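You operate a simulated robot arm through the tools that you are given. There is no shell and no other tool. Be economical: measure what you need, move in short steps, check, and stop when the job is done.

Carry out the task below with a simulated two-armed robot. There is one attempt and no reset: what you move stays moved.

TASK
Stack the box marked "seals" from the front of the wooden bench on top of the box that says "nuts". Fetch the black plug and set it on the white tile. Take the brown elbow and leave it on top of the green reel. Take the white cup and put it on the bottom shelf of the grey rack. Fetch the red valve and stand it on the top of the narrow shelf. Take the white reel on the top of the low table and put it away on the top of the pale bench. Push the left grey flap shut. Do these in any order. Set down upright: white cup, red valve.
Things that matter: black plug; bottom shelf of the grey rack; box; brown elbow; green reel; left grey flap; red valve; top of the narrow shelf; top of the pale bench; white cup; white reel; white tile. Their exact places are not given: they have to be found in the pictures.

It is judged by the outcome, as a careful person would: the job done as asked, and still so three seconds after it is handed in. It fails if anything else is knocked over, pushed out of place, dropped, spilled or broken. A push-on lid holds only when it is set on centred and level and pressed home; a screw cap is set on level and turned clockwise until tight.

THE ROBOT
Two 7-joint arms with two-finger parallel grippers on one trunk, on a base that drives. Base frame: it is fixed to the floor where the robot stands at the start and does not move with it; the origin is under the middle of the robot, x ahead of it, y to its left, z up; the surface under the hand at the start is at about z = 0.8. Units: m, degrees, N and s.
The left shoulder is at the start at [0.073, 0.182, 1.086], the right one opposite. With the tool pointing down near the work surface each hand reaches from about 0.3 to 0.76 m from the robot's upright axis, wherever it stands, measured 20 degrees to its own side. Places, roughly: black plug (5x5x5 cm) [0.8, -1.9, 0.9]; bottom shelf of the grey rack [-7.4, -1.1, 0.1]; box [0.5, -0.25, 0.75]; brown elbow (7x7x3 cm) [-4.3, 0.8, 0.8]; green reel (8x8x6 cm) [-5.2, -1.6, 0.8]; left grey flap [-5.1, -0.9, 1]; red valve (6x4x9 cm) [-5.2, -2.1, 0.8]; top of the narrow shelf [-3.3, -0.5, 0.8]; top of the pale bench [-2.5, -4.4, 0.8]; white cup (8x7x8 cm) [-4.4, 0.9, 0.9]; white reel (6x6x2 cm) [-7.4, -5, 0.8]; white tile (10x10x1 cm) [0.7, -1, 0.8]. Payload 3.91 kg a hand.
The tool frame of a hand sits at the grasp point between the pads (the TCP): z along the fingers, y along the line on which they close. The tips reach 0.03 m beyond it. The gripper opens to 0.11 m. The fingers are 0.02 m wide and 0.01 m thick; the gripper's body (0.048 by 0.112 m) begins 0.055 m behind the TCP.
Orientation is that of the tool frame in the base frame, as a unit quaternion [x, y, z, w]. With the fingers straight down and closing along the base's y, the tool's x points along the base's -x, its y along +y and its z along -z.

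THE INTERFACE
- The arms move only by the tool apply_moves. It takes "left_motion", "right_motion" or both (then of equal length, played together; a hand with none holds still); each is a list that holds one entry, the list of rows, each a list of 7 numbers: the gripper command, from -1 (shut) to 1 (fully open), values between in proportion, then the shift along the base's x, y, z in units of 50 mm (1.0 is 50 mm), then the turn, a rotation vector about the base's x, y, z in units of 8 degrees (1.0 is 8 degrees). In form: [[[grip, tx, ty, tz, ax, ay, az], ...]]. A call has 1 to 12 rows; each row shifts and turns the commanded pose from where the row before left it. A call with a number of a shift or a turn outside -1 to 1 is refused whole. Each row takes 0.2 s and may step no farther than 0.05 m and 8.6 degrees from the row before; otherwise, or with a gripper value out of range, the whole call is refused. A pose out of reach is approached as far as the arm can. The call stops where the force on the tool passes 40 N (or 10 N more than at its start, if that is more) or the arm is blocked; 0.2 s more then pass. Each finger travels about 0.072 m/s and halts on what it meets, pressing with about 40 N; the grip force reading is that of the motor and also rises with nothing between the fingers. The clock runs only during rows and for 0.2 s after the last one: add rows that do not move to give the fingers time. The reply holds the time, the measured pose of the TCP, the force on the tool along the base axes, the opening and the grip force, in the units named above and with some noise, with the torque about the TCP (base axes, N m) and any sound that the robot's microphone picked up.
- Cameras (640 x 400 px; columns grow to the right, rows downward): "scene" is now at [0.1973, -0.0517, 1.2569]; the picture's right is [-0.62, -0.78, 0.00], its down [-0.57, 0.45, -0.69] and it looks along [0.54, -0.43, -0.73] (base axes); focal length 240 px, centre (320, 200). "left" rides on the left gripper at [0.072, -0.017, -0.103] in its tool frame; the picture's right is [0.23, 0.97, 0.00], its down [-0.76, 0.18, -0.62] and it looks along [-0.61, 0.14, 0.78] (tool axes); focal length 222 px, centre (320, 200). "right" rides on the right gripper at [0.072, 0.017, -0.103] in its tool frame; the picture's right is [-0.23, 0.97, 0.00], its down [-0.76, -0.18, -0.62] and it looks along [-0.61, -0.14, 0.78] (tool axes); focal length 222 px, centre (320, 200).
- capture(camera): a new picture of that camera. It takes no simulated time.
- lift_body(by): slides the trunk up (or, below 0, down) by that many m; the arms and the scene camera ride with it, the base frame stays. It gives what a move gives, with no picture.
- base_move(legs): drives the robot by 1 to 6 legs, each [ahead, left, turn to the left] in m, m and degrees, along the robot's own axes; the way and the turn of a leg run together, so that a leg with both is an arc; at most 1.5 m and 180 degrees a leg. The arms and the cameras ride along, it lands a little off, and it stops where it bumps. It gives what a move gives.
- turn_head(pan, tilt): turns the head with the scene camera to pan (to the left, within 80 degrees either way) and tilt (down, from -29 to 69), counted from straight ahead of the robot. It gives what a move gives.
- probe_pixels(camera, pixels): for up to 12 pixels [column, row] of the newest picture of that camera ("zoom" is the newest enlarged one), the place [x, y, z] in the base frame of the surface seen there, good to about 0.002 m. It takes no simulated time.
- enlarge(camera, box): a new picture of the part [left, top, right, bottom] of that camera's present view, enlarged. It takes no simulated time.
- finish_job(): hands the job in; it is judged then, once.

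Keep the steps short. Do not move on a guess: measure, check each grasp and each placing, and mend mistakes. In all there are 131 turns and 142 pictures (those below and enlarged ones count). Leave the grippers open and the arms clear of the work at the hand-in unless told otherwise, and finish with a single line.

The tools are called after ">>>" as a command line: name --argument value ..., lists and objects as JSON in quotes. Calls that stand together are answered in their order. apply_moves: Moves the arms, as the interface text tells. Its arguments: {"type":"object","properties":{"left_motion":{"type":"array","items":{"type":"array","items":{"type":"array","items":{"type":"number"}}}},"right_motion":{"type":"array","items":{"type":"array","items":{"type":"array","items":{"type":"number"}}}}},"required":[]} The other tools are called the same way: lift_body (by) slides the trunk up or down; base_move (legs) drives the base; turn_head (pan, tilt) turns the head that bears the scene camera; capture (camera) takes a picture; probe_pixels (camera, pixels) gives the place of the surface under pixels of a picture; enlarge (camera, box) takes an enlarged picture of a part of a camera's view; finish_job () hands the job in.

At the start:

```text
time: 0.0
left_eef_pos: [0.4552, -0.0414, 1.0675]
left_ee_rot: [0.0, 1.0, 0.0, 0.0]
left_wrist_force: [0.2, 0.5, -0.4]
left_torque: [0.0, 0.0, -0.02]
left_grip_width: 0.1101
left_grasp_force: 0.0
right_eef_pos: [0.3017, -0.402, 1.058]
right_ee_rot: [0.001, 1.0, 0.0, 0.0]
right_wrist_force: [0.6, 0.6, 0.5]
right_torque: [0.03, 0.01, -0.02]
right_grip_width: 0.1099
right_grasp_force: 0.1
trunk travel left (down, up): [-0.35, 0.164]
robot x, y, heading: [-0.0004, 0.0026, 0.2]
head pan, tilt: [-38.5, 46.5]
```

scene: 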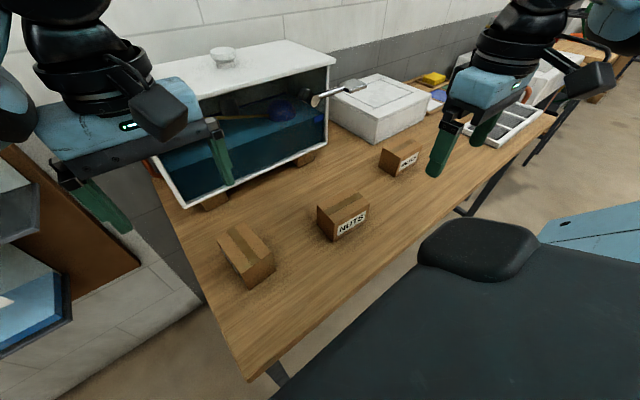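
right: 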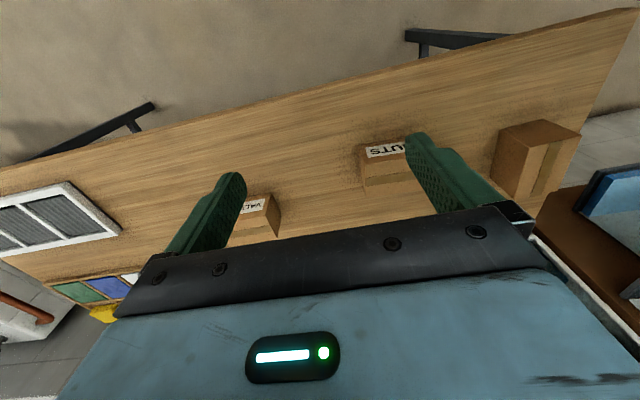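
left: 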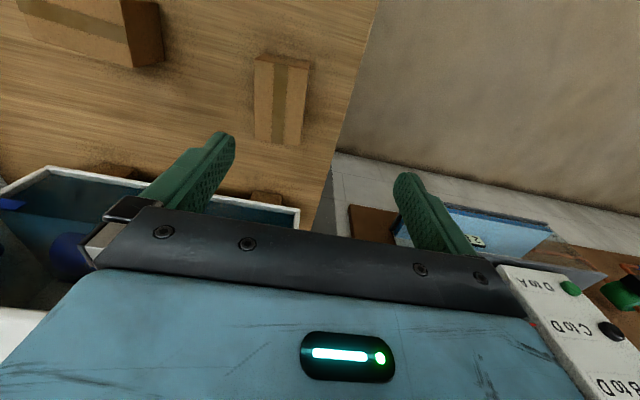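

I see three boxes: an unlabelled-looking one at (247,255), NUTS at (343,217), another at (402,157). I'll enlarge to read the labels and then measure.

>>> enlarge --camera "scene" --box '[200, 120, 440, 300]'

>>> probe_pixels --camera "scene" --pixels '[[219, 241], [249, 222], [273, 263], [247, 287], [316, 210], [357, 194], [369, 207], [330, 227], [330, 242], [250, 240], [300, 270], [402, 145]]'

```text
2.22 times, centred on (320, 210) of scene
```

zoom: 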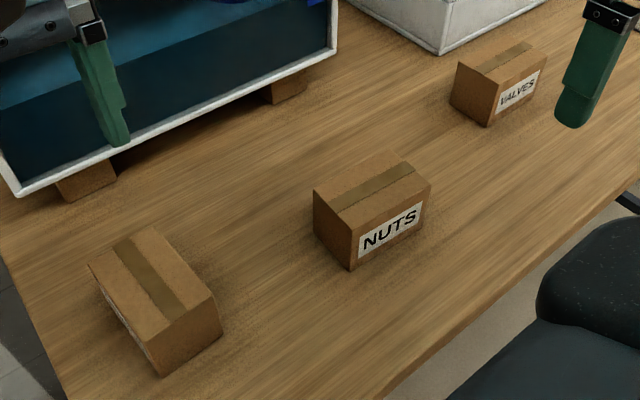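

```text
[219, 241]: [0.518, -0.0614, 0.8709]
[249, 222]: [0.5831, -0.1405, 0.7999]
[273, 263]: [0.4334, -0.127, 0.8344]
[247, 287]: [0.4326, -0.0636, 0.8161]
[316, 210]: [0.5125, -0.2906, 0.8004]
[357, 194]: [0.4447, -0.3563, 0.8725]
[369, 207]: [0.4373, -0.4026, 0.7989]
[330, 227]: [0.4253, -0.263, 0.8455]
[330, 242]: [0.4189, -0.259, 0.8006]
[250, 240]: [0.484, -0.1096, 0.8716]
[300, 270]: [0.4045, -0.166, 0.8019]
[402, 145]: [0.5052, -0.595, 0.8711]
```

Seals should be the left box with its label on its far-left face. Measuring the top corners of both boxes.

>>> probe_pixels --camera "zoom" --pixels '[[93, 264], [156, 232], [212, 297], [152, 347], [318, 191], [396, 155], [427, 180], [351, 230], [122, 240], [185, 320], [333, 210], [414, 167]]'

>>> capture --camera "left"

```text
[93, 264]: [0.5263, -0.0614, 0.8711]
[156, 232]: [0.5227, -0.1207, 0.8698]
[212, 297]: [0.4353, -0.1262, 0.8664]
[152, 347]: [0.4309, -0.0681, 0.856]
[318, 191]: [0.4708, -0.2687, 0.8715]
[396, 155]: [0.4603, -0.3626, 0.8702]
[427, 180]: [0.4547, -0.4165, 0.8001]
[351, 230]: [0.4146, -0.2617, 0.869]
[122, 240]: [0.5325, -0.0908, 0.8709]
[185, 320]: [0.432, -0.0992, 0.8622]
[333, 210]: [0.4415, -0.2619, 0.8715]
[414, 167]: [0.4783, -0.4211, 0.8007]
```

```text
137 pictures are left
```

left: 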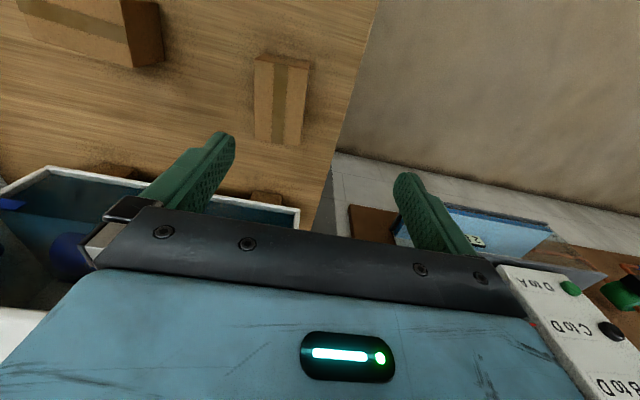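

Seals box: centre ≈(0.479,-0.094), 6 cm wide across y, top 0.871. NUTS: centre ≈(0.437,-0.312). Before moving the left hand away, I'll check what the thing at the right of the left camera is.

>>> probe_pixels --camera "left" --pixels '[[560, 300], [480, 240], [530, 225], [615, 300], [350, 155], [510, 262]]'

>>> turn_head --pan 30 --tilt 35

>>> capture --camera "scene"

```text
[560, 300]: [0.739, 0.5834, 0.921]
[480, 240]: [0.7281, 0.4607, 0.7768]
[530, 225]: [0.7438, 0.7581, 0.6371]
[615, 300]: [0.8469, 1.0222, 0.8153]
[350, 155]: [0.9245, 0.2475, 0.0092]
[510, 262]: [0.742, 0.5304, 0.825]
```

```text
time: 1.4
left_eef_pos: [0.4558, -0.0422, 1.0668]
left_ee_rot: [-0.001, 1.0, 0.001, 0.0]
left_wrist_force: [-0.2, -1.0, 0.2]
left_torque: [0.0, 0.0, -0.01]
left_grip_width: 0.1101
left_grasp_force: 0.1
right_eef_pos: [0.3013, -0.4022, 1.058]
right_ee_rot: [0.0, 1.0, 0.002, 0.001]
right_wrist_force: [0.2, -0.3, -1.1]
right_torque: [0.0, 0.0, -0.01]
right_grip_width: 0.11
right_grasp_force: 0.1
trunk travel left (down, up): [-0.35, 0.164]
robot x, y, heading: [0.0015, -0.0011, -0.3]
head pan, tilt: [30.0, 35.0]
```

```text
136 pictures are left
```

scene: 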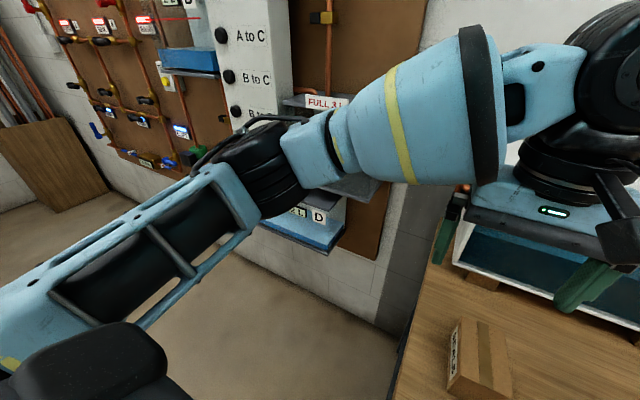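

The left side is free near the hand. I'll read the label at (455,350), and move the left hand back-left and the right hand over the seals box.

>>> enlarge --camera "scene" --box '[420, 310, 520, 400]'

>>> apply_moves --left_motion '[[[1, -0.5, 0.8, 0, 0, 0, 0], [1, -0.5, 0.8, 0, 0, 0, 0], [1, -0.5, 0.8, 0, 0, 0, 0], [1, -0.5, 0.8, 0, 0, 0, 0], [1, -0.5, 0.8, 0, 0, 0, 0], [1, -0.5, 0.8, 0, 0, 0, 0], [1, 0, 0, 0, 0, 0, 0], [1, 0, 0, 0, 0, 0, 0], [1, 0, 0, 0, 0, 0, 0], [1, 0, 0, 0, 0, 0, 0], [1, 0, 0, 0, 0, 0, 0], [1, 0, 0, 0, 0, 0, 0]]]' --right_motion '[[[1, 0, 0, 0, 0, 0, 0], [1, 0, 0, 0, 0, 0, 0], [1, 0, 0, 0, 0, 0, 0], [1, 0.45, 0.77, -0.15, 0, 0, 0.3], [1, 0.45, 0.77, -0.15, 0, 0, 0], [1, 0.45, 0.77, -0.15, 0, 0, 0], [1, 0.45, 0.77, -0.15, 0, 0, 0], [1, 0.45, 0.77, -0.15, 0, 0, 0], [1, 0.45, 0.77, -0.15, 0, 0, 0], [1, 0.45, 0.77, -0.15, 0, 0, 0], [1, 0.42, 0.77, -0.15, 0, 0, 0], [1, 0, 0, 0, 0, 0, 0]]]'

>>> capture --camera "right"

```text
4.44 times, centred on (470, 355) of scene
```

zoom: 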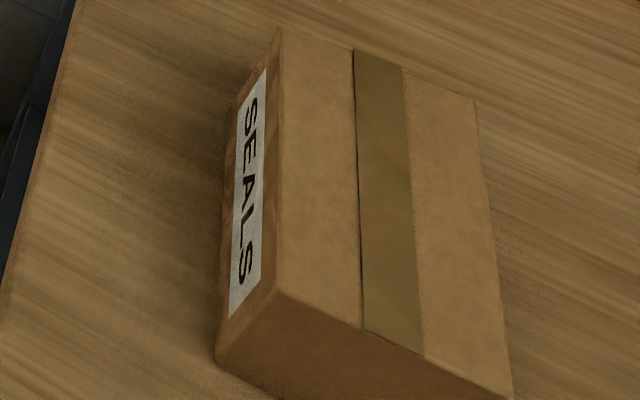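

```text
time: 4.0
left_eef_pos: [0.3069, 0.1975, 1.0679]
left_ee_rot: [-0.001, 1.0, 0.0, 0.0]
left_wrist_force: [0.2, 0.4, 0.4]
left_torque: [-0.01, 0.0, -0.01]
left_grip_width: 0.1098
left_grasp_force: 0.1
right_eef_pos: [0.4646, -0.1238, 1.004]
right_ee_rot: [-0.018, 1.0, 0.001, 0.002]
right_wrist_force: [0.2, -0.2, -0.3]
right_torque: [0.01, 0.01, 0.03]
right_grip_width: 0.1102
right_grasp_force: 0.0
right hand out of reach, approached as far as the arm can: row 11
trunk travel left (down, up): [-0.35, 0.164]
robot x, y, heading: [-0.0017, -0.0008, -0.2]
head pan, tilt: [30.0, 35.0]
```

```text
134 pictures are left
```

right: 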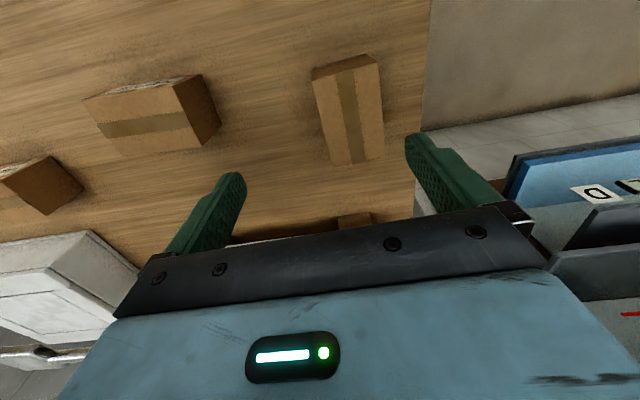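

The label reads SEALS. The right hand is slightly out of reach, so I'll slide the base 0.12 m left.

>>> base_move --legs '[[0, 0.12, 0]]'

>>> turn_head --pan -30 --tilt 50

>>> capture --camera "scene"

```text
time: 5.7
left_eef_pos: [0.3061, 0.3153, 1.0674]
left_ee_rot: [0.0, 1.0, 0.0, 0.0]
left_wrist_force: [-0.4, 0.1, 0.6]
left_torque: [-0.03, 0.01, 0.01]
left_grip_width: 0.1098
left_grasp_force: 0.2
right_eef_pos: [0.4651, -0.0057, 1.0034]
right_ee_rot: [-0.018, 1.0, 0.001, 0.001]
right_wrist_force: [0.2, 0.1, -0.9]
right_torque: [0.0, 0.0, -0.02]
right_grip_width: 0.1102
right_grasp_force: 0.0
trunk travel left (down, up): [-0.35, 0.164]
robot x, y, heading: [0.0031, 0.1202, -0.2]
head pan, tilt: [30.0, 35.0]
```

```text
time: 7.0
left_eef_pos: [0.3066, 0.3151, 1.0679]
left_ee_rot: [-0.001, 1.0, -0.001, 0.0]
left_wrist_force: [0.4, 0.1, -0.1]
left_torque: [0.01, 0.0, -0.02]
left_grip_width: 0.1102
left_grasp_force: 0.1
right_eef_pos: [0.463, -0.0046, 1.0029]
right_ee_rot: [-0.019, 1.0, 0.001, 0.001]
right_wrist_force: [0.7, 0.0, 0.5]
right_torque: [-0.01, 0.01, 0.0]
right_grip_width: 0.11
right_grasp_force: 0.0
trunk travel left (down, up): [-0.35, 0.164]
robot x, y, heading: [0.0003, 0.1159, -0.2]
head pan, tilt: [-30.0, 50.0]
```

```text
133 pictures are left
```

scene: 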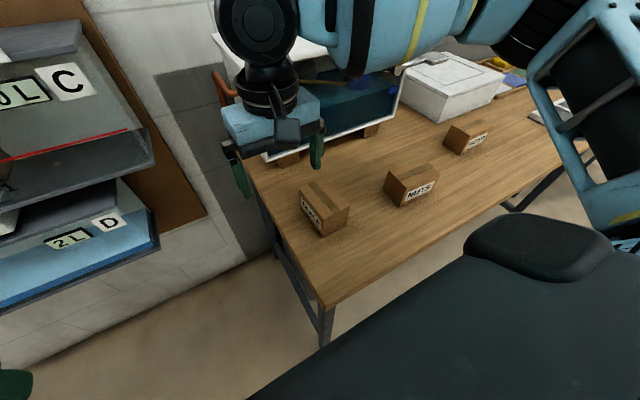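

I'll refine both boxes' corners from this view.

>>> enlarge --camera "scene" --box '[290, 150, 450, 250]'

```text
4.00 times, centred on (370, 200) of scene
```

zoom: 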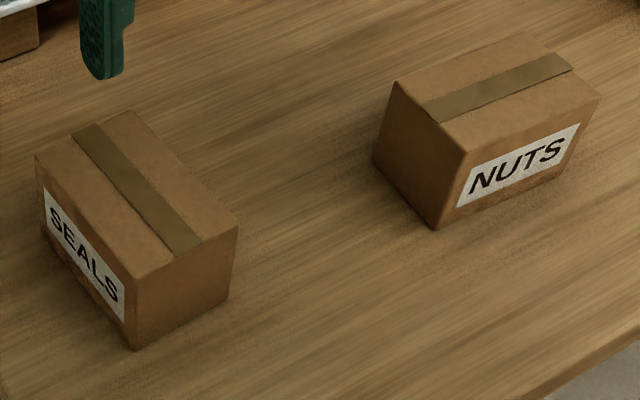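

>>> probe_pixels --camera "zoom" --pixels '[[39, 157], [132, 114], [235, 226], [131, 275], [396, 84], [530, 38], [596, 97], [468, 150]]'

```text
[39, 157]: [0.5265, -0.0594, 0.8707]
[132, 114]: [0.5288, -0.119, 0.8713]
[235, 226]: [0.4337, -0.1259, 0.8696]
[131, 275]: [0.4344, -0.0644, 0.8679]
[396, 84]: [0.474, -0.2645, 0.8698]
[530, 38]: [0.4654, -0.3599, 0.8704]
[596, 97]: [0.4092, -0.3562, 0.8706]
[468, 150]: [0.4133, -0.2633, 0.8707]
```

Seals centre (0.481,-0.092) yaw 3.5°; NUTS centre (0.4405,-0.311) yaw ≈86.3°. Moving over it and partly down.

>>> apply_moves --right_motion '[[[1, 0.17, -0.87, 0, 0, 0, 0.15], [1, 0.17, -0.87, 0, 0, 0, 0], [1, 0, 0, -0.8, 0, 0, 0], [1, 0, 0, -0.2, 0, 0, 0], [1, 0, 0, 0, 0, 0, 0]]]'

>>> capture --camera "scene"

>>> capture --camera "right"

```text
time: 8.2
left_eef_pos: [0.3071, 0.3161, 1.067]
left_ee_rot: [0.0, 1.0, 0.0, 0.0]
left_wrist_force: [0.5, 0.0, -0.6]
left_torque: [0.0, -0.02, -0.03]
left_grip_width: 0.1102
left_grasp_force: 0.1
right_eef_pos: [0.4821, -0.0922, 0.9529]
right_ee_rot: [-0.029, 1.0, 0.0, 0.001]
right_wrist_force: [0.5, 1.1, 0.2]
right_torque: [0.01, 0.04, 0.01]
right_grip_width: 0.11
right_grasp_force: 0.1
trunk travel left (down, up): [-0.35, 0.164]
robot x, y, heading: [0.0018, 0.1179, 0.0]
head pan, tilt: [-30.0, 50.0]
```

```text
131 pictures are left
```

scene: 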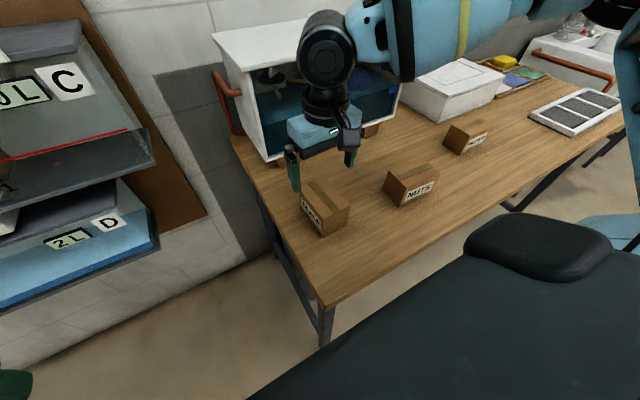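

```text
130 pictures are left
```

right: 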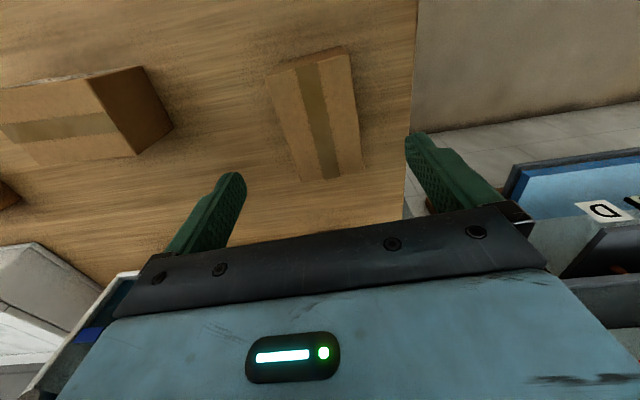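

Well placed. Descend to z≈0.842, close, lift.

>>> apply_moves --right_motion '[[[1, 0, 0, -1, 0, 0, 0], [1, 0, 0, -1, 0, 0, 0], [1, 0, 0, -0.22, 0, 0, 0], [1, 0, 0, 0, 0, 0, 0], [-1, 0, 0, 0, 0, 0, 0], [-1, 0, 0, 0, 0, 0, 0], [-1, 0, 0, 0, 0, 0, 0], [-1, 0, 0, 0, 0, 0, 0], [-1, 0, 0, 1, 0, 0, 0], [-1, 0, 0, 1, 0, 0, 0], [-1, 0, 0, 1, 0, 0, 0]]]'

```text
time: 10.6
left_eef_pos: [0.3059, 0.3162, 1.0681]
left_ee_rot: [0.001, 1.0, 0.0, 0.0]
left_wrist_force: [-0.1, 0.5, -0.3]
left_torque: [0.04, 0.0, -0.01]
left_grip_width: 0.1099
left_grasp_force: 0.0
right_eef_pos: [0.4813, -0.0919, 0.9927]
right_ee_rot: [-0.03, 1.0, 0.002, 0.0]
right_wrist_force: [-0.2, -0.3, -3.4]
right_torque: [-0.02, -0.01, 0.0]
right_grip_width: 0.0644
right_grasp_force: 40.0
trunk travel left (down, up): [-0.35, 0.164]
robot x, y, heading: [-0.0007, 0.1193, -0.1]
head pan, tilt: [-30.0, 50.0]
```

Held. Now turning +82.8° and moving above NUTS.

>>> apply_moves --right_motion '[[[-1, -0.074, -0.398, 0, 0, 0, 0.941], [-1, -0.074, -0.398, 0, 0, 0, 0.941], [-1, -0.074, -0.398, 0, 0, 0, 0.941], [-1, -0.074, -0.398, 0, 0, 0, 0.941], [-1, -0.074, -0.398, 0, 0, 0, 0.941], [-1, -0.074, -0.398, 0, 0, 0, 0.941], [-1, -0.074, -0.398, 0, 0, 0, 0.941], [-1, -0.074, -0.398, 0, 0, 0, 0.941], [-1, -0.074, -0.398, 0, 0, 0, 0.941], [-1, -0.074, -0.398, 0, 0, 0, 0.941], [-1, -0.074, -0.398, 0, 0, 0, 0.941], [-1, 0, 0, 0, 0, 0, 0]]]'

>>> capture --camera "scene"

```text
time: 13.2
left_eef_pos: [0.3071, 0.3156, 1.0675]
left_ee_rot: [0.0, 1.0, 0.0, 0.0]
left_wrist_force: [0.8, -0.2, -0.3]
left_torque: [-0.01, -0.03, -0.01]
left_grip_width: 0.1098
left_grasp_force: 0.1
right_eef_pos: [0.4397, -0.3112, 0.9921]
right_ee_rot: [-0.684, 0.73, 0.001, 0.0]
right_wrist_force: [-0.4, 0.5, -2.2]
right_torque: [-0.03, 0.01, -0.01]
right_grip_width: 0.0646
right_grasp_force: 40.2
trunk travel left (down, up): [-0.35, 0.164]
robot x, y, heading: [0.0033, 0.1192, 0.1]
head pan, tilt: [-30.0, 50.0]
```

```text
129 pictures are left
```

scene: 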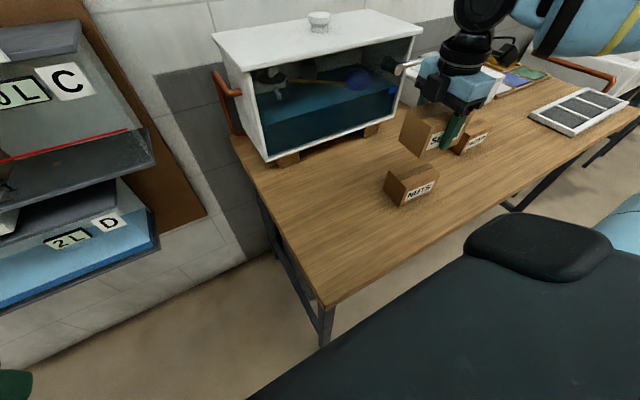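

Aligned. Lower to about z=0.914 and open.

>>> apply_moves --right_motion '[[[-1, 0, 0, -0.8, 0, 0, 0], [-1, 0, 0, -0.6, 0, 0, 0], [-1, 0, 0, -0.13, 0, 0, 0], [-1, 0, 0, -0.03, 0, 0, 0], [-1, 0, 0, 0, 0, 0, 0]]]'

>>> enlarge --camera "scene" --box '[360, 100, 480, 220]'

```text
time: 14.4
left_eef_pos: [0.3065, 0.3167, 1.0675]
left_ee_rot: [0.0, 1.0, 0.0, 0.0]
left_wrist_force: [0.1, -0.2, 0.2]
left_torque: [0.01, 0.01, 0.02]
left_grip_width: 0.11
left_grasp_force: 0.1
right_eef_pos: [0.44, -0.3115, 0.9148]
right_ee_rot: [-0.683, 0.73, 0.001, 0.001]
right_wrist_force: [-0.4, 0.0, -1.8]
right_torque: [-0.02, 0.01, 0.01]
right_grip_width: 0.0647
right_grasp_force: 39.6
trunk travel left (down, up): [-0.35, 0.164]
robot x, y, heading: [-0.0023, 0.1182, -0.0]
head pan, tilt: [-30.0, 50.0]
```

```text
3.33 times, centred on (420, 160) of scene
```

zoom: 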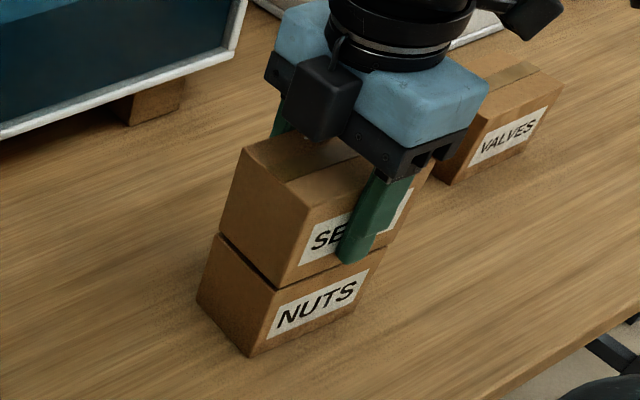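

A hair of gap remains; down 2 mm, open, and rise.

>>> apply_moves --right_motion '[[[-1, 0, 0, -0.04, 0, 0, 0], [-1, 0, 0, 0, 0, 0, 0], [0.2, 0, 0, 0, 0, 0, 0], [1, 0, 0, 0, 0, 0, 0], [1, 0, 0, 0, 0, 0, 0], [1, 0, 0, 1, 0, 0, 0], [1, 0, 0, 1, 0, 0, 0], [1, 0, 0, 1, 0, 0, 0], [1, 0, 0, 0.5, 0, 0, 0]]]'

>>> turn_head --pan -60 --tilt 30

>>> capture --camera "scene"

```text
time: 16.4
left_eef_pos: [0.3069, 0.3148, 1.0675]
left_ee_rot: [0.0, 1.0, 0.0, 0.0]
left_wrist_force: [0.4, -0.2, 0.1]
left_torque: [-0.01, -0.01, 0.02]
left_grip_width: 0.1101
left_grasp_force: 0.2
right_eef_pos: [0.44, -0.311, 1.0899]
right_ee_rot: [-0.683, 0.73, 0.001, 0.0]
right_wrist_force: [-0.1, -0.3, 0.5]
right_torque: [0.01, -0.04, -0.01]
right_grip_width: 0.1101
right_grasp_force: 0.0
trunk travel left (down, up): [-0.35, 0.164]
robot x, y, heading: [0.0003, 0.1181, -0.0]
head pan, tilt: [-30.0, 50.0]
```

```text
time: 17.4
left_eef_pos: [0.3059, 0.3159, 1.0686]
left_ee_rot: [0.001, 1.0, 0.0, 0.0]
left_wrist_force: [0.1, 0.3, 0.9]
left_torque: [0.0, -0.01, 0.04]
left_grip_width: 0.1102
left_grasp_force: 0.1
right_eef_pos: [0.4402, -0.3126, 1.0882]
right_ee_rot: [-0.683, 0.73, 0.0, 0.0]
right_wrist_force: [0.1, 0.2, -0.1]
right_torque: [-0.02, 0.0, -0.02]
right_grip_width: 0.11
right_grasp_force: 0.0
trunk travel left (down, up): [-0.35, 0.164]
robot x, y, heading: [-0.0025, 0.1143, 0.1]
head pan, tilt: [-60.0, 30.0]
```

```text
127 pictures are left
```

scene: 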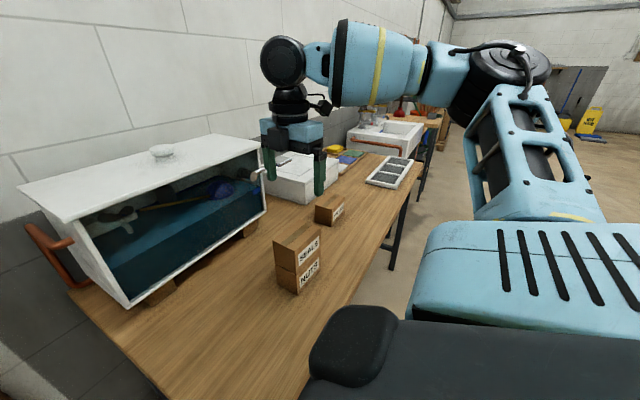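

Stack stands well. Next the plug and tile down the bench; I'll measure the bench edge and things ahead.

>>> probe_pixels --camera "scene" --pixels '[[345, 285], [408, 162], [380, 180], [430, 150], [437, 122], [390, 132], [335, 150], [350, 158], [360, 165], [405, 112], [400, 265], [440, 180]]'

>>> enlarge --camera "scene" --box '[300, 80, 460, 210]'

```text
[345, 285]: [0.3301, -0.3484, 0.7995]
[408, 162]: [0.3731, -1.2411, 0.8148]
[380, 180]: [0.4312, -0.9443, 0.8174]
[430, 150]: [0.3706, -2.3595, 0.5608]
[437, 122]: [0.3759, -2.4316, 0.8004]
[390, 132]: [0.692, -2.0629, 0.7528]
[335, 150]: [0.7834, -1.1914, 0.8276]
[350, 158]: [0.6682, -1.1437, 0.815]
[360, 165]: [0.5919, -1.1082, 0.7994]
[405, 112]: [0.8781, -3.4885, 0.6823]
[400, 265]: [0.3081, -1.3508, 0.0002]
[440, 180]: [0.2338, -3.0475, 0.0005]
```

```text
3.08 times, centred on (380, 145) of scene
```

zoom: 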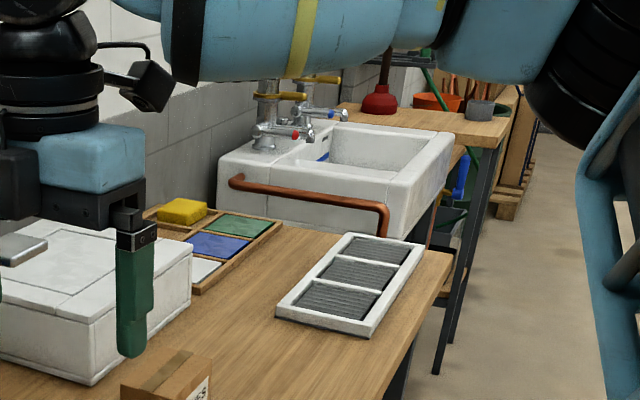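

Path along the bench is clear. Retract the right hand a bit and slide 1.35 m to the right.

>>> apply_moves --right_motion '[[[1, -0.9, 0, 0.3, 0, 0, -0.9], [1, -0.9, 0, 0.3, 0, 0, -0.9], [1, -0.9, 0, 0.3, 0, 0, -0.9], [1, 0, 0, 0, 0, 0, -0.9], [1, 0, 0, 0, 0, 0, -0.9], [1, 0, 0, 0, 0, 0, -0.9], [1, 0, 0, 0, 0, 0, -0.9], [1, 0, 0, 0, 0, 0, -0.9], [1, 0, 0, 0, 0, 0, -0.9], [1, 0, 0, 0, 0, 0, -0.9], [1, 0, 0, 0, 0, 0, -0.9], [1, 0, 0, 0, 0, 0, -0.9]]]'

>>> base_move --legs '[[0, -1.35, 0]]'

>>> turn_head --pan -20 --tilt 40

>>> capture --camera "scene"

```text
time: 19.9
left_eef_pos: [0.3071, 0.3161, 1.0686]
left_ee_rot: [0.0, 1.0, 0.0, 0.0]
left_wrist_force: [0.5, -0.1, 0.0]
left_torque: [0.02, 0.0, 0.03]
left_grip_width: 0.1097
left_grasp_force: 0.1
right_eef_pos: [0.305, -0.3119, 1.1325]
right_ee_rot: [0.003, 1.0, 0.001, 0.001]
right_wrist_force: [0.5, 1.3, 0.7]
right_torque: [-0.01, 0.0, 0.01]
right_grip_width: 0.11
right_grasp_force: 0.1
trunk travel left (down, up): [-0.35, 0.164]
robot x, y, heading: [0.0018, 0.1175, -0.1]
head pan, tilt: [-60.0, 30.0]
```

```text
time: 32.0
left_eef_pos: [0.3059, -1.0402, 1.067]
left_ee_rot: [0.0, 1.0, 0.0, 0.0]
left_wrist_force: [-0.2, -0.6, 0.5]
left_torque: [-0.02, 0.02, 0.0]
left_grip_width: 0.1103
left_grasp_force: 0.0
right_eef_pos: [0.3035, -1.6671, 1.1334]
right_ee_rot: [0.002, 1.0, 0.001, 0.001]
right_wrist_force: [0.1, 1.0, -0.3]
right_torque: [-0.02, 0.01, 0.0]
right_grip_width: 0.11
right_grasp_force: 0.1
trunk travel left (down, up): [-0.35, 0.164]
robot x, y, heading: [-0.0016, -1.2374, -0.2]
head pan, tilt: [-60.0, 30.0]
```

```text
time: 33.1
left_eef_pos: [0.3051, -1.0395, 1.068]
left_ee_rot: [0.0, 1.0, 0.0, 0.0]
left_wrist_force: [-0.2, 0.7, 0.3]
left_torque: [0.02, 0.0, -0.02]
left_grip_width: 0.1101
left_grasp_force: 0.1
right_eef_pos: [0.3042, -1.6659, 1.1328]
right_ee_rot: [0.003, 1.0, 0.001, 0.001]
right_wrist_force: [0.9, -0.2, -0.6]
right_torque: [0.03, -0.03, -0.01]
right_grip_width: 0.1101
right_grasp_force: 0.1
trunk travel left (down, up): [-0.35, 0.164]
robot x, y, heading: [0.0003, -1.2386, -0.1]
head pan, tilt: [-20.0, 40.0]
```

```text
125 pictures are left
```

scene: 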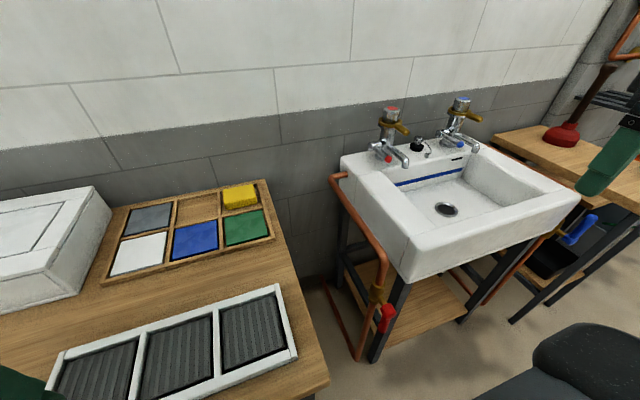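

The white tile is at (140,253); the black plug sits at (418,143) between the taps. Enlarging.

>>> enlarge --camera "scene" --box '[360, 90, 500, 190]'

>>> probe_pixels --camera "scene" --pixels '[[140, 253], [122, 240], [165, 232], [160, 270], [112, 274], [130, 242], [204, 207], [390, 130], [460, 120], [418, 143], [430, 145], [405, 155]]'

```text
4.00 times, centred on (430, 140) of scene
```

zoom: 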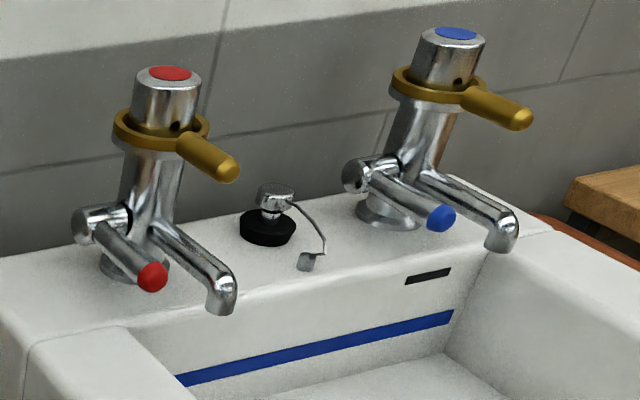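

```text
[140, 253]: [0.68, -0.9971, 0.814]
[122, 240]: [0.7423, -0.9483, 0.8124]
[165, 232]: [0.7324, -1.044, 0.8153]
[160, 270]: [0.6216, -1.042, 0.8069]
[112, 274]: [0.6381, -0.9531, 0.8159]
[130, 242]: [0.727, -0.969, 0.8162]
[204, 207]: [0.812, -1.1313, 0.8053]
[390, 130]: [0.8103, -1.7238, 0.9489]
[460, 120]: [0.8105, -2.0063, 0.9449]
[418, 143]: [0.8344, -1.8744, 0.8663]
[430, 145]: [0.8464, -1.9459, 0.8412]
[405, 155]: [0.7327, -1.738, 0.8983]
```

Measuring plug, taps and spouts.

>>> probe_pixels --camera "zoom" --pixels '[[276, 189], [275, 204], [268, 235], [243, 228], [292, 233], [306, 262], [170, 75], [455, 35], [220, 170], [220, 300], [440, 215], [325, 250]]'

>>> enlarge --camera "scene" --box '[400, 125, 440, 160]'

```text
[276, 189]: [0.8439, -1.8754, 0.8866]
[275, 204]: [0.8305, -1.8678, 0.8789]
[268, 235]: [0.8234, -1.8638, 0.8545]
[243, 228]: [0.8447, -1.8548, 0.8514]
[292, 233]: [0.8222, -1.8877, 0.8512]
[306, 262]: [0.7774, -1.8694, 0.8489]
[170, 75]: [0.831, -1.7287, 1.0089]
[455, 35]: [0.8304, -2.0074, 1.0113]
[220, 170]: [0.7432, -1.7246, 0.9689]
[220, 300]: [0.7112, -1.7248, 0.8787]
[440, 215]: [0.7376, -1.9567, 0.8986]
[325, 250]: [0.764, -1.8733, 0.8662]
```

```text
11.43 times, centred on (420, 142) of scene
```

zoom: 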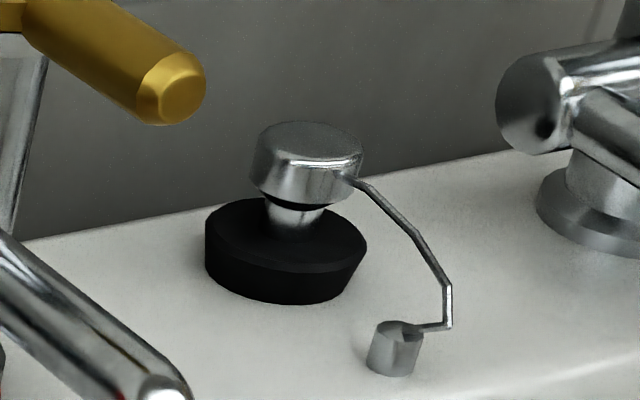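

I need to know how near the base can go: measuring the robot's own base at (590,350), and sink front parts.

>>> probe_pixels --camera "scene" --pixels '[[590, 335], [545, 345], [500, 390], [375, 345], [386, 318], [362, 345], [378, 290], [400, 270], [562, 235], [470, 320], [330, 380], [360, 220]]'

>>> turn_head --pan 0 --tilt 69

>>> capture --camera "scene"

```text
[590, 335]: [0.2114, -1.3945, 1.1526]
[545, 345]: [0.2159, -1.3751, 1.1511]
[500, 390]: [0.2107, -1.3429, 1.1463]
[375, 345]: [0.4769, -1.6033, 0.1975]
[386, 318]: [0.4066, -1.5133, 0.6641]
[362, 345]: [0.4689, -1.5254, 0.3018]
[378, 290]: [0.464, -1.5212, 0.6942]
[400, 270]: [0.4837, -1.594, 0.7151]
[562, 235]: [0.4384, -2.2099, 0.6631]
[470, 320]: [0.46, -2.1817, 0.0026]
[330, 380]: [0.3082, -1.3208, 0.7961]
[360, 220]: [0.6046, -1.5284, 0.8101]
```

```text
time: 34.0
left_eef_pos: [0.3054, -1.0395, 1.0685]
left_ee_rot: [0.0, 1.0, 0.0, 0.0]
left_wrist_force: [-0.1, -0.5, 0.6]
left_torque: [-0.04, -0.01, 0.02]
left_grip_width: 0.1102
left_grasp_force: 0.1
right_eef_pos: [0.3029, -1.6679, 1.1338]
right_ee_rot: [0.003, 1.0, 0.001, 0.001]
right_wrist_force: [1.2, -0.1, -0.5]
right_torque: [-0.02, -0.01, -0.01]
right_grip_width: 0.1098
right_grasp_force: 0.0
trunk travel left (down, up): [-0.35, 0.164]
robot x, y, heading: [-0.0027, -1.2368, -0.2]
head pan, tilt: [0.0, 68.8]
```

```text
122 pictures are left
```

scene: 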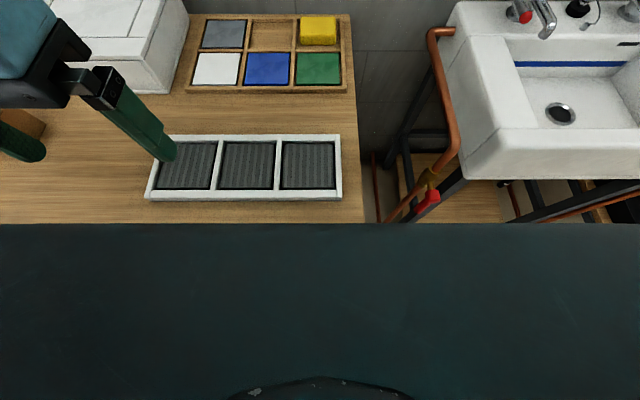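

Plan: slide right 0.38 m and ahead 0.12 m, to bring the plug in right-hand reach.

>>> base_move --legs '[[0, -0.38, 0], [0.12, 0, 0]]'

>>> turn_head --pan -15 --tilt 35

>>> capture --camera "scene"

```text
time: 38.8
left_eef_pos: [0.4239, -1.42, 1.0678]
left_ee_rot: [0.0, 1.0, 0.0, 0.0]
left_wrist_force: [-0.6, 0.7, 0.4]
left_torque: [-0.01, 0.04, -0.02]
left_grip_width: 0.11
left_grasp_force: 0.0
right_eef_pos: [0.4224, -2.0473, 1.1332]
right_ee_rot: [0.003, 1.0, 0.001, 0.0]
right_wrist_force: [0.0, -0.7, 0.1]
right_torque: [0.0, 0.01, 0.0]
right_grip_width: 0.11
right_grasp_force: 0.0
trunk travel left (down, up): [-0.35, 0.164]
robot x, y, heading: [0.1155, -1.6161, -0.0]
head pan, tilt: [0.0, 68.8]
```

```text
time: 39.8
left_eef_pos: [0.4243, -1.4217, 1.0698]
left_ee_rot: [0.0, 1.0, 0.0, 0.001]
left_wrist_force: [0.1, -0.9, 0.3]
left_torque: [0.0, 0.03, 0.02]
left_grip_width: 0.1098
left_grasp_force: 0.0
right_eef_pos: [0.4207, -2.0476, 1.1325]
right_ee_rot: [0.003, 1.0, 0.0, 0.001]
right_wrist_force: [-0.2, -0.2, 0.4]
right_torque: [0.03, -0.04, -0.04]
right_grip_width: 0.11
right_grasp_force: 0.1
trunk travel left (down, up): [-0.35, 0.164]
robot x, y, heading: [0.1144, -1.6179, -0.2]
head pan, tilt: [-15.0, 35.0]
```

```text
121 pictures are left
```

scene: 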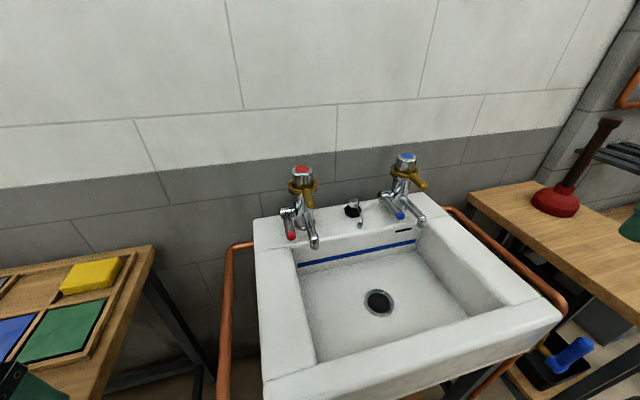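

>>> enlarge --camera "scene" --box '[270, 140, 440, 260]'

```text
3.33 times, centred on (355, 200) of scene
```

zoom: 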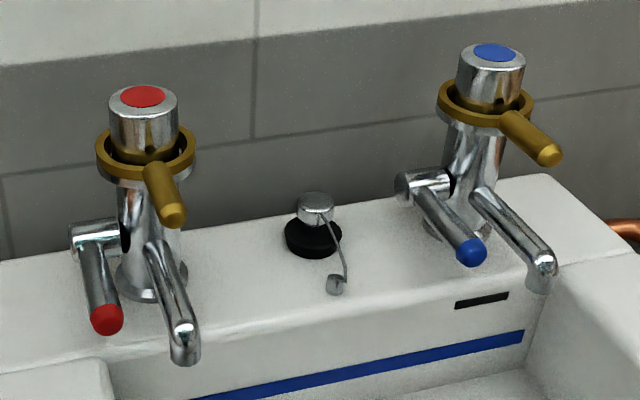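

>>> probe_pixels --camera "zoom" --pixels '[[315, 199], [314, 217], [290, 238], [336, 240], [313, 250], [335, 283], [470, 252], [400, 185], [425, 210], [172, 215], [320, 170], [304, 212]]'

```text
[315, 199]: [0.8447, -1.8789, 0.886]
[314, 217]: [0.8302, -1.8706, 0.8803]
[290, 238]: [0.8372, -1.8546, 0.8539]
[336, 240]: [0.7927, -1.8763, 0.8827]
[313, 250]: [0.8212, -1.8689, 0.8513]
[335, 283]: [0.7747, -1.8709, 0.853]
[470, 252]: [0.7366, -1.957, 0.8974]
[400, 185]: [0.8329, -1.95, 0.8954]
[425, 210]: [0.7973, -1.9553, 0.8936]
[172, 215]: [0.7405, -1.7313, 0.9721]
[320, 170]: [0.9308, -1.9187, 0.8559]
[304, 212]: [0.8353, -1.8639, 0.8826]
```

Plug centre ≈(0.842,-1.875), rim surface ≈0.845. I'll move above it with a half-open gripper (8 cm) to keep clear of the blue handle at y=-1.955.

>>> apply_moves --right_motion '[[[0.45, 0.842, 0.345, -0.06, 0, 0, 0], [0.45, 0.842, 0.345, -0.06, 0, 0, 0], [0.45, 0.842, 0.345, -0.06, 0, 0, 0], [0.45, 0.842, 0.345, -0.06, 0, 0, 0], [0.45, 0.842, 0.345, -0.06, 0, 0, 0], [0.45, 0.842, 0.345, -0.06, 0, 0, 0], [0.45, 0.842, 0.345, -0.06, 0, 0, 0], [0.45, 0.842, 0.345, -0.06, 0, 0, 0], [0.45, 0.842, 0.345, -0.06, 0, 0, 0], [0.45, 0.842, 0.345, -0.06, 0, 0, 0], [0.45, 0, 0, 0, 0, 0, 0]]]'

>>> capture --camera "right"

>>> capture --camera "scene"

```text
time: 42.1
left_eef_pos: [0.4232, -1.4204, 1.0681]
left_ee_rot: [0.001, 1.0, 0.0, 0.001]
left_wrist_force: [0.0, 0.6, 0.7]
left_torque: [0.03, 0.0, 0.0]
left_grip_width: 0.11
left_grasp_force: 0.0
right_eef_pos: [0.7384, -1.9193, 1.093]
right_ee_rot: [0.003, 1.0, 0.001, 0.002]
right_wrist_force: [0.2, -0.2, 0.4]
right_torque: [0.02, -0.01, -0.01]
right_grip_width: 0.0798
right_grasp_force: 0.0
right hand out of reach, approached as far as the arm can: row 8, 9, 10
trunk travel left (down, up): [-0.35, 0.164]
robot x, y, heading: [0.1155, -1.6158, -0.2]
head pan, tilt: [-15.0, 35.0]
```

```text
119 pictures are left
```

right: 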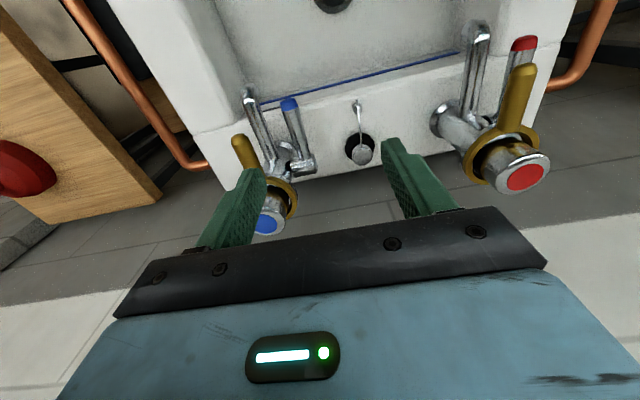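

```text
118 pictures are left
```

scene: 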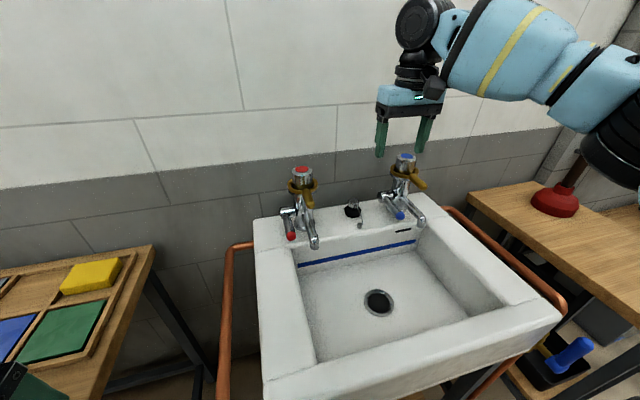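

Out of reach at this height. I'll raise the trunk 0.15 m and tilt the fingers 16° forward, which keeps the wrist back.

>>> lift_body --by 0.15

>>> apply_moves --right_motion '[[[0.45, 0, 0, 0, 0, -1, 0], [0.45, 0, 0, 0, 0, -1, 0], [0.45, 0.7, 0.3, -0.6, 0, 0, 0], [0.45, 0.7, 0.3, -0.6, 0, 0, 0], [0.45, 0.68, 0.29, -0.6, 0, 0, 0], [0.45, 0, 0, -0.6, 0, 0, 0], [0.45, 0, 0, 0, 0, 0, 0]]]'

```text
time: 43.9
left_eef_pos: [0.4242, -1.4212, 1.2166]
left_ee_rot: [0.0, 1.0, 0.0, -0.002]
left_wrist_force: [0.2, -0.3, 0.3]
left_torque: [0.01, -0.02, -0.03]
left_grip_width: 0.1102
left_grasp_force: 0.0
right_eef_pos: [0.6482, -1.9203, 1.4381]
right_ee_rot: [0.002, 0.985, 0.001, 0.172]
right_wrist_force: [-0.1, -0.4, -0.7]
right_torque: [0.04, 0.0, -0.01]
right_grip_width: 0.0796
right_grasp_force: 0.1
trunk travel left (down, up): [-0.5, 0.014]
robot x, y, heading: [0.1203, -1.6195, 0.2]
head pan, tilt: [-15.0, 35.0]
```

```text
time: 45.5
left_eef_pos: [0.4244, -1.4203, 1.217]
left_ee_rot: [0.001, 1.0, 0.0, 0.0]
left_wrist_force: [-0.2, 0.4, -0.7]
left_torque: [-0.01, 0.02, 0.0]
left_grip_width: 0.1102
left_grasp_force: 0.1
right_eef_pos: [0.7491, -1.8845, 1.3235]
right_ee_rot: [0.003, 0.951, 0.001, 0.31]
right_wrist_force: [0.1, 0.1, -1.0]
right_torque: [0.0, 0.03, 0.02]
right_grip_width: 0.08
right_grasp_force: 0.0
right hand out of reach, approached as far as the arm can: row 5
trunk travel left (down, up): [-0.5, 0.014]
robot x, y, heading: [0.1201, -1.6169, -0.3]
head pan, tilt: [-15.0, 35.0]
```

The arm swung with the lift: tilt is now 36°, z=1.32. I'll untilt 16° while coming down, then forward.

>>> apply_moves --right_motion '[[[0.45, 0, 0.1, -0.9, 0, 0.7, 0], [0.45, 0, 0.1, -0.9, 0, 0.7, 0], [0.45, 0, 0, -0.9, 0, 0.6, 0], [0.45, 0, 0, -0.9, 0, 0, 0], [0.45, 0, 0, -0.9, 0, 0, 0], [0.45, 0.5, 0, 0, 0, 0, 0], [0.45, 0.5, 0, 0, 0, 0, 0], [0.45, 0.5, 0, 0, 0, 0, 0], [0.45, 0.36, 0, 0, 0, 0, 0], [0.45, 0, 0, 0, 0, 0, 0]]]'

>>> capture --camera "right"

```text
time: 47.7
left_eef_pos: [0.4234, -1.4201, 1.2178]
left_ee_rot: [0.0, 1.0, 0.0, 0.0]
left_wrist_force: [-0.6, 0.0, 0.2]
left_torque: [0.02, 0.02, 0.0]
left_grip_width: 0.1097
left_grasp_force: 0.1
right_eef_pos: [0.7659, -1.9027, 1.1024]
right_ee_rot: [0.003, 0.985, 0.001, 0.173]
right_wrist_force: [0.6, -0.7, -0.1]
right_torque: [0.02, 0.01, 0.0]
right_grip_width: 0.0797
right_grasp_force: 0.1
right hand out of reach, approached as far as the arm can: row 3, 6, 7, 8, 9
trunk travel left (down, up): [-0.5, 0.014]
robot x, y, heading: [0.1121, -1.615, -0.2]
head pan, tilt: [-15.0, 35.0]
```

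```text
117 pictures are left
```

right: 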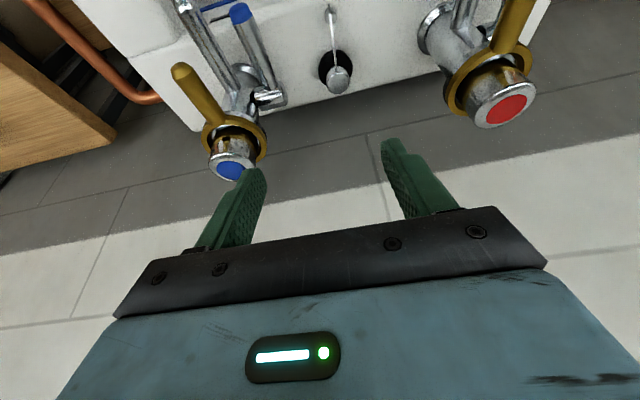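

Still short by some cm. I'll move the base 0.08 right and 0.05 ahead (the hand clears the taps by 6 cm).

>>> base_move --legs '[[0, -0.08, 0], [0.05, 0, 0]]'

```text
time: 49.6
left_eef_pos: [0.4704, -1.4998, 1.2183]
left_ee_rot: [0.001, 1.0, 0.0, 0.001]
left_wrist_force: [0.2, -0.4, 0.5]
left_torque: [0.0, -0.02, 0.0]
left_grip_width: 0.1101
left_grasp_force: 0.1
right_eef_pos: [0.8135, -1.9833, 1.1038]
right_ee_rot: [0.004, 0.985, 0.002, 0.175]
right_wrist_force: [-0.9, 0.1, 0.0]
right_torque: [-0.01, 0.03, 0.02]
right_grip_width: 0.0797
right_grasp_force: 0.0
trunk travel left (down, up): [-0.5, 0.014]
robot x, y, heading: [0.1688, -1.6965, -0.3]
head pan, tilt: [-15.0, 35.0]
```

Now shift over the plug.

>>> apply_moves --right_motion '[[[0.45, 0.1, 0.75, 0, 0, 0, 0], [0.45, 0.2, 0.75, 0, 0, 0, 0], [0.45, 0.17, 0.66, 0, 0, 0, 0], [0.45, 0, 0, -0.7, 0, 0, 0], [0.45, 0, 0, -0.7, 0, 0, 0], [0.45, 0, 0, 0, 0, 0, 0]]]'

>>> capture --camera "right"

>>> capture --camera "scene"

```text
time: 51.0
left_eef_pos: [0.4721, -1.4997, 1.2192]
left_ee_rot: [0.001, 1.0, 0.0, 0.001]
left_wrist_force: [-0.1, -0.6, 0.5]
left_torque: [-0.01, 0.0, -0.02]
left_grip_width: 0.1098
left_grasp_force: 0.0
right_eef_pos: [0.7681, -1.9243, 1.0407]
right_ee_rot: [0.003, 0.984, 0.002, 0.175]
right_wrist_force: [0.4, -0.3, -0.5]
right_torque: [0.0, 0.05, 0.03]
right_grip_width: 0.0799
right_grasp_force: 0.0
right hand out of reach, approached as far as the arm can: row 1, 2, 3, 4, 5
trunk travel left (down, up): [-0.5, 0.014]
robot x, y, heading: [0.1654, -1.6956, -0.3]
head pan, tilt: [-15.0, 35.0]
```

```text
116 pictures are left
```

right: 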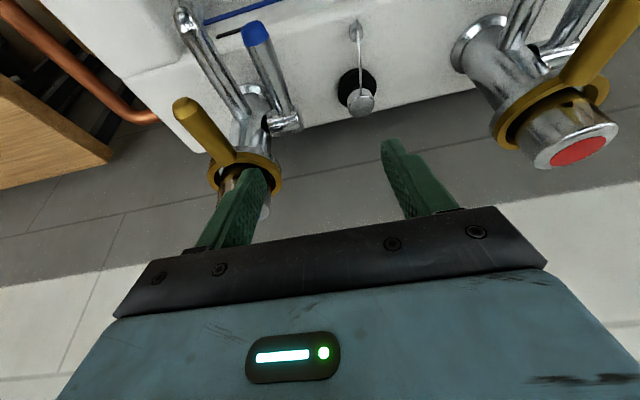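

```text
115 pictures are left
```

scene: 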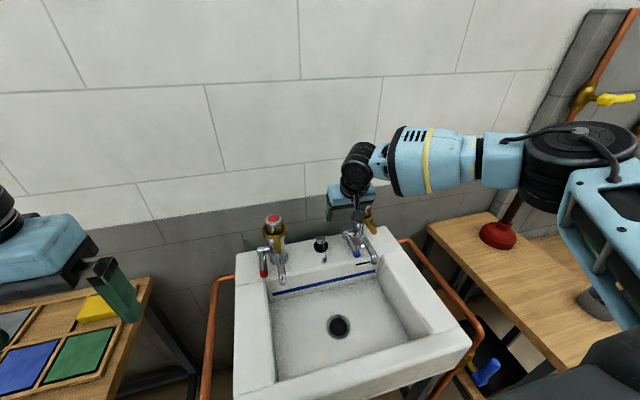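

The reach limit seems to come from the arm's posture. I'll back the hand out upward and toward me, untilt it, then lower the trunk.

>>> apply_moves --right_motion '[[[0.45, -0.2, 0, 0.6, 0, 0, 0], [0.45, -0.7, -0.3, 0.4, 0, 0, 0], [0.45, -0.8, -0.3, 0, 0, 0.8, 0], [0.45, -0.8, 0, 0, 0, 0.8, 0], [0.45, -0.8, 0, 0, 0, 0.9, 0], [0.45, -0.8, 0, 0, 0, 0, 0], [0.45, 0, 0, 0, 0, 0, 0]]]'

>>> lift_body --by -0.15

>>> capture --camera "scene"

```text
time: 52.6
left_eef_pos: [0.4725, -1.5006, 1.2164]
left_ee_rot: [0.001, 1.0, 0.0, 0.0]
left_wrist_force: [-0.1, 0.1, -0.4]
left_torque: [0.01, 0.02, 0.01]
left_grip_width: 0.1101
left_grasp_force: 0.0
right_eef_pos: [0.5625, -1.9539, 1.0904]
right_ee_rot: [0.004, 1.0, 0.001, 0.0]
right_wrist_force: [0.5, 0.3, -0.5]
right_torque: [-0.01, 0.02, -0.01]
right_grip_width: 0.0799
right_grasp_force: 0.1
trunk travel left (down, up): [-0.5, 0.014]
robot x, y, heading: [0.1688, -1.7005, -0.3]
head pan, tilt: [-15.0, 35.0]
```

```text
time: 54.3
left_eef_pos: [0.4722, -1.5007, 1.0677]
left_ee_rot: [0.001, 1.0, 0.0, 0.001]
left_wrist_force: [0.6, -0.4, 0.2]
left_torque: [0.02, 0.01, -0.04]
left_grip_width: 0.1099
left_grasp_force: 0.0
right_eef_pos: [0.5613, -1.9547, 0.9413]
right_ee_rot: [0.003, 1.0, 0.0, 0.001]
right_wrist_force: [-0.3, 0.5, 0.1]
right_torque: [0.02, 0.05, -0.01]
right_grip_width: 0.0797
right_grasp_force: 0.0
trunk travel left (down, up): [-0.35, 0.164]
robot x, y, heading: [0.1658, -1.6988, -0.0]
head pan, tilt: [-15.0, 35.0]
```

```text
114 pictures are left
```

scene: 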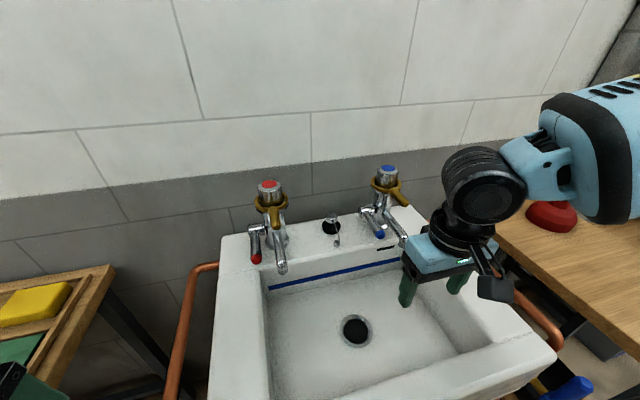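

Now the low front approach: centre on y=-1.875 at z=0.90, then forward between the taps.

>>> apply_moves --right_motion '[[[0.45, 0, 0.8, -0.2, 0, 0, 0], [0.45, 0, 0.8, -0.3, 0, 0, 0], [0.45, 0, 0, -0.3, 0, 0, 0], [0.45, 0.6, 0, 0, 0, 0, 0], [0.45, 0.6, 0, 0, 0, 0, 0], [0.45, 0.6, 0, 0, 0, 0, 0], [0.45, 0, 0, 0, 0, 0, 0]]]'

```text
time: 55.9
left_eef_pos: [0.4726, -1.5008, 1.0685]
left_ee_rot: [0.001, 1.0, 0.001, 0.001]
left_wrist_force: [-0.5, 0.3, -0.1]
left_torque: [-0.06, 0.0, 0.02]
left_grip_width: 0.1101
left_grasp_force: 0.0
right_eef_pos: [0.6514, -1.8742, 0.9009]
right_ee_rot: [0.003, 1.0, 0.001, 0.001]
right_wrist_force: [0.2, 0.0, 0.8]
right_torque: [-0.01, 0.01, 0.03]
right_grip_width: 0.0798
right_grasp_force: 0.1
trunk travel left (down, up): [-0.35, 0.164]
robot x, y, heading: [0.1642, -1.6959, -0.0]
head pan, tilt: [-15.0, 35.0]
```

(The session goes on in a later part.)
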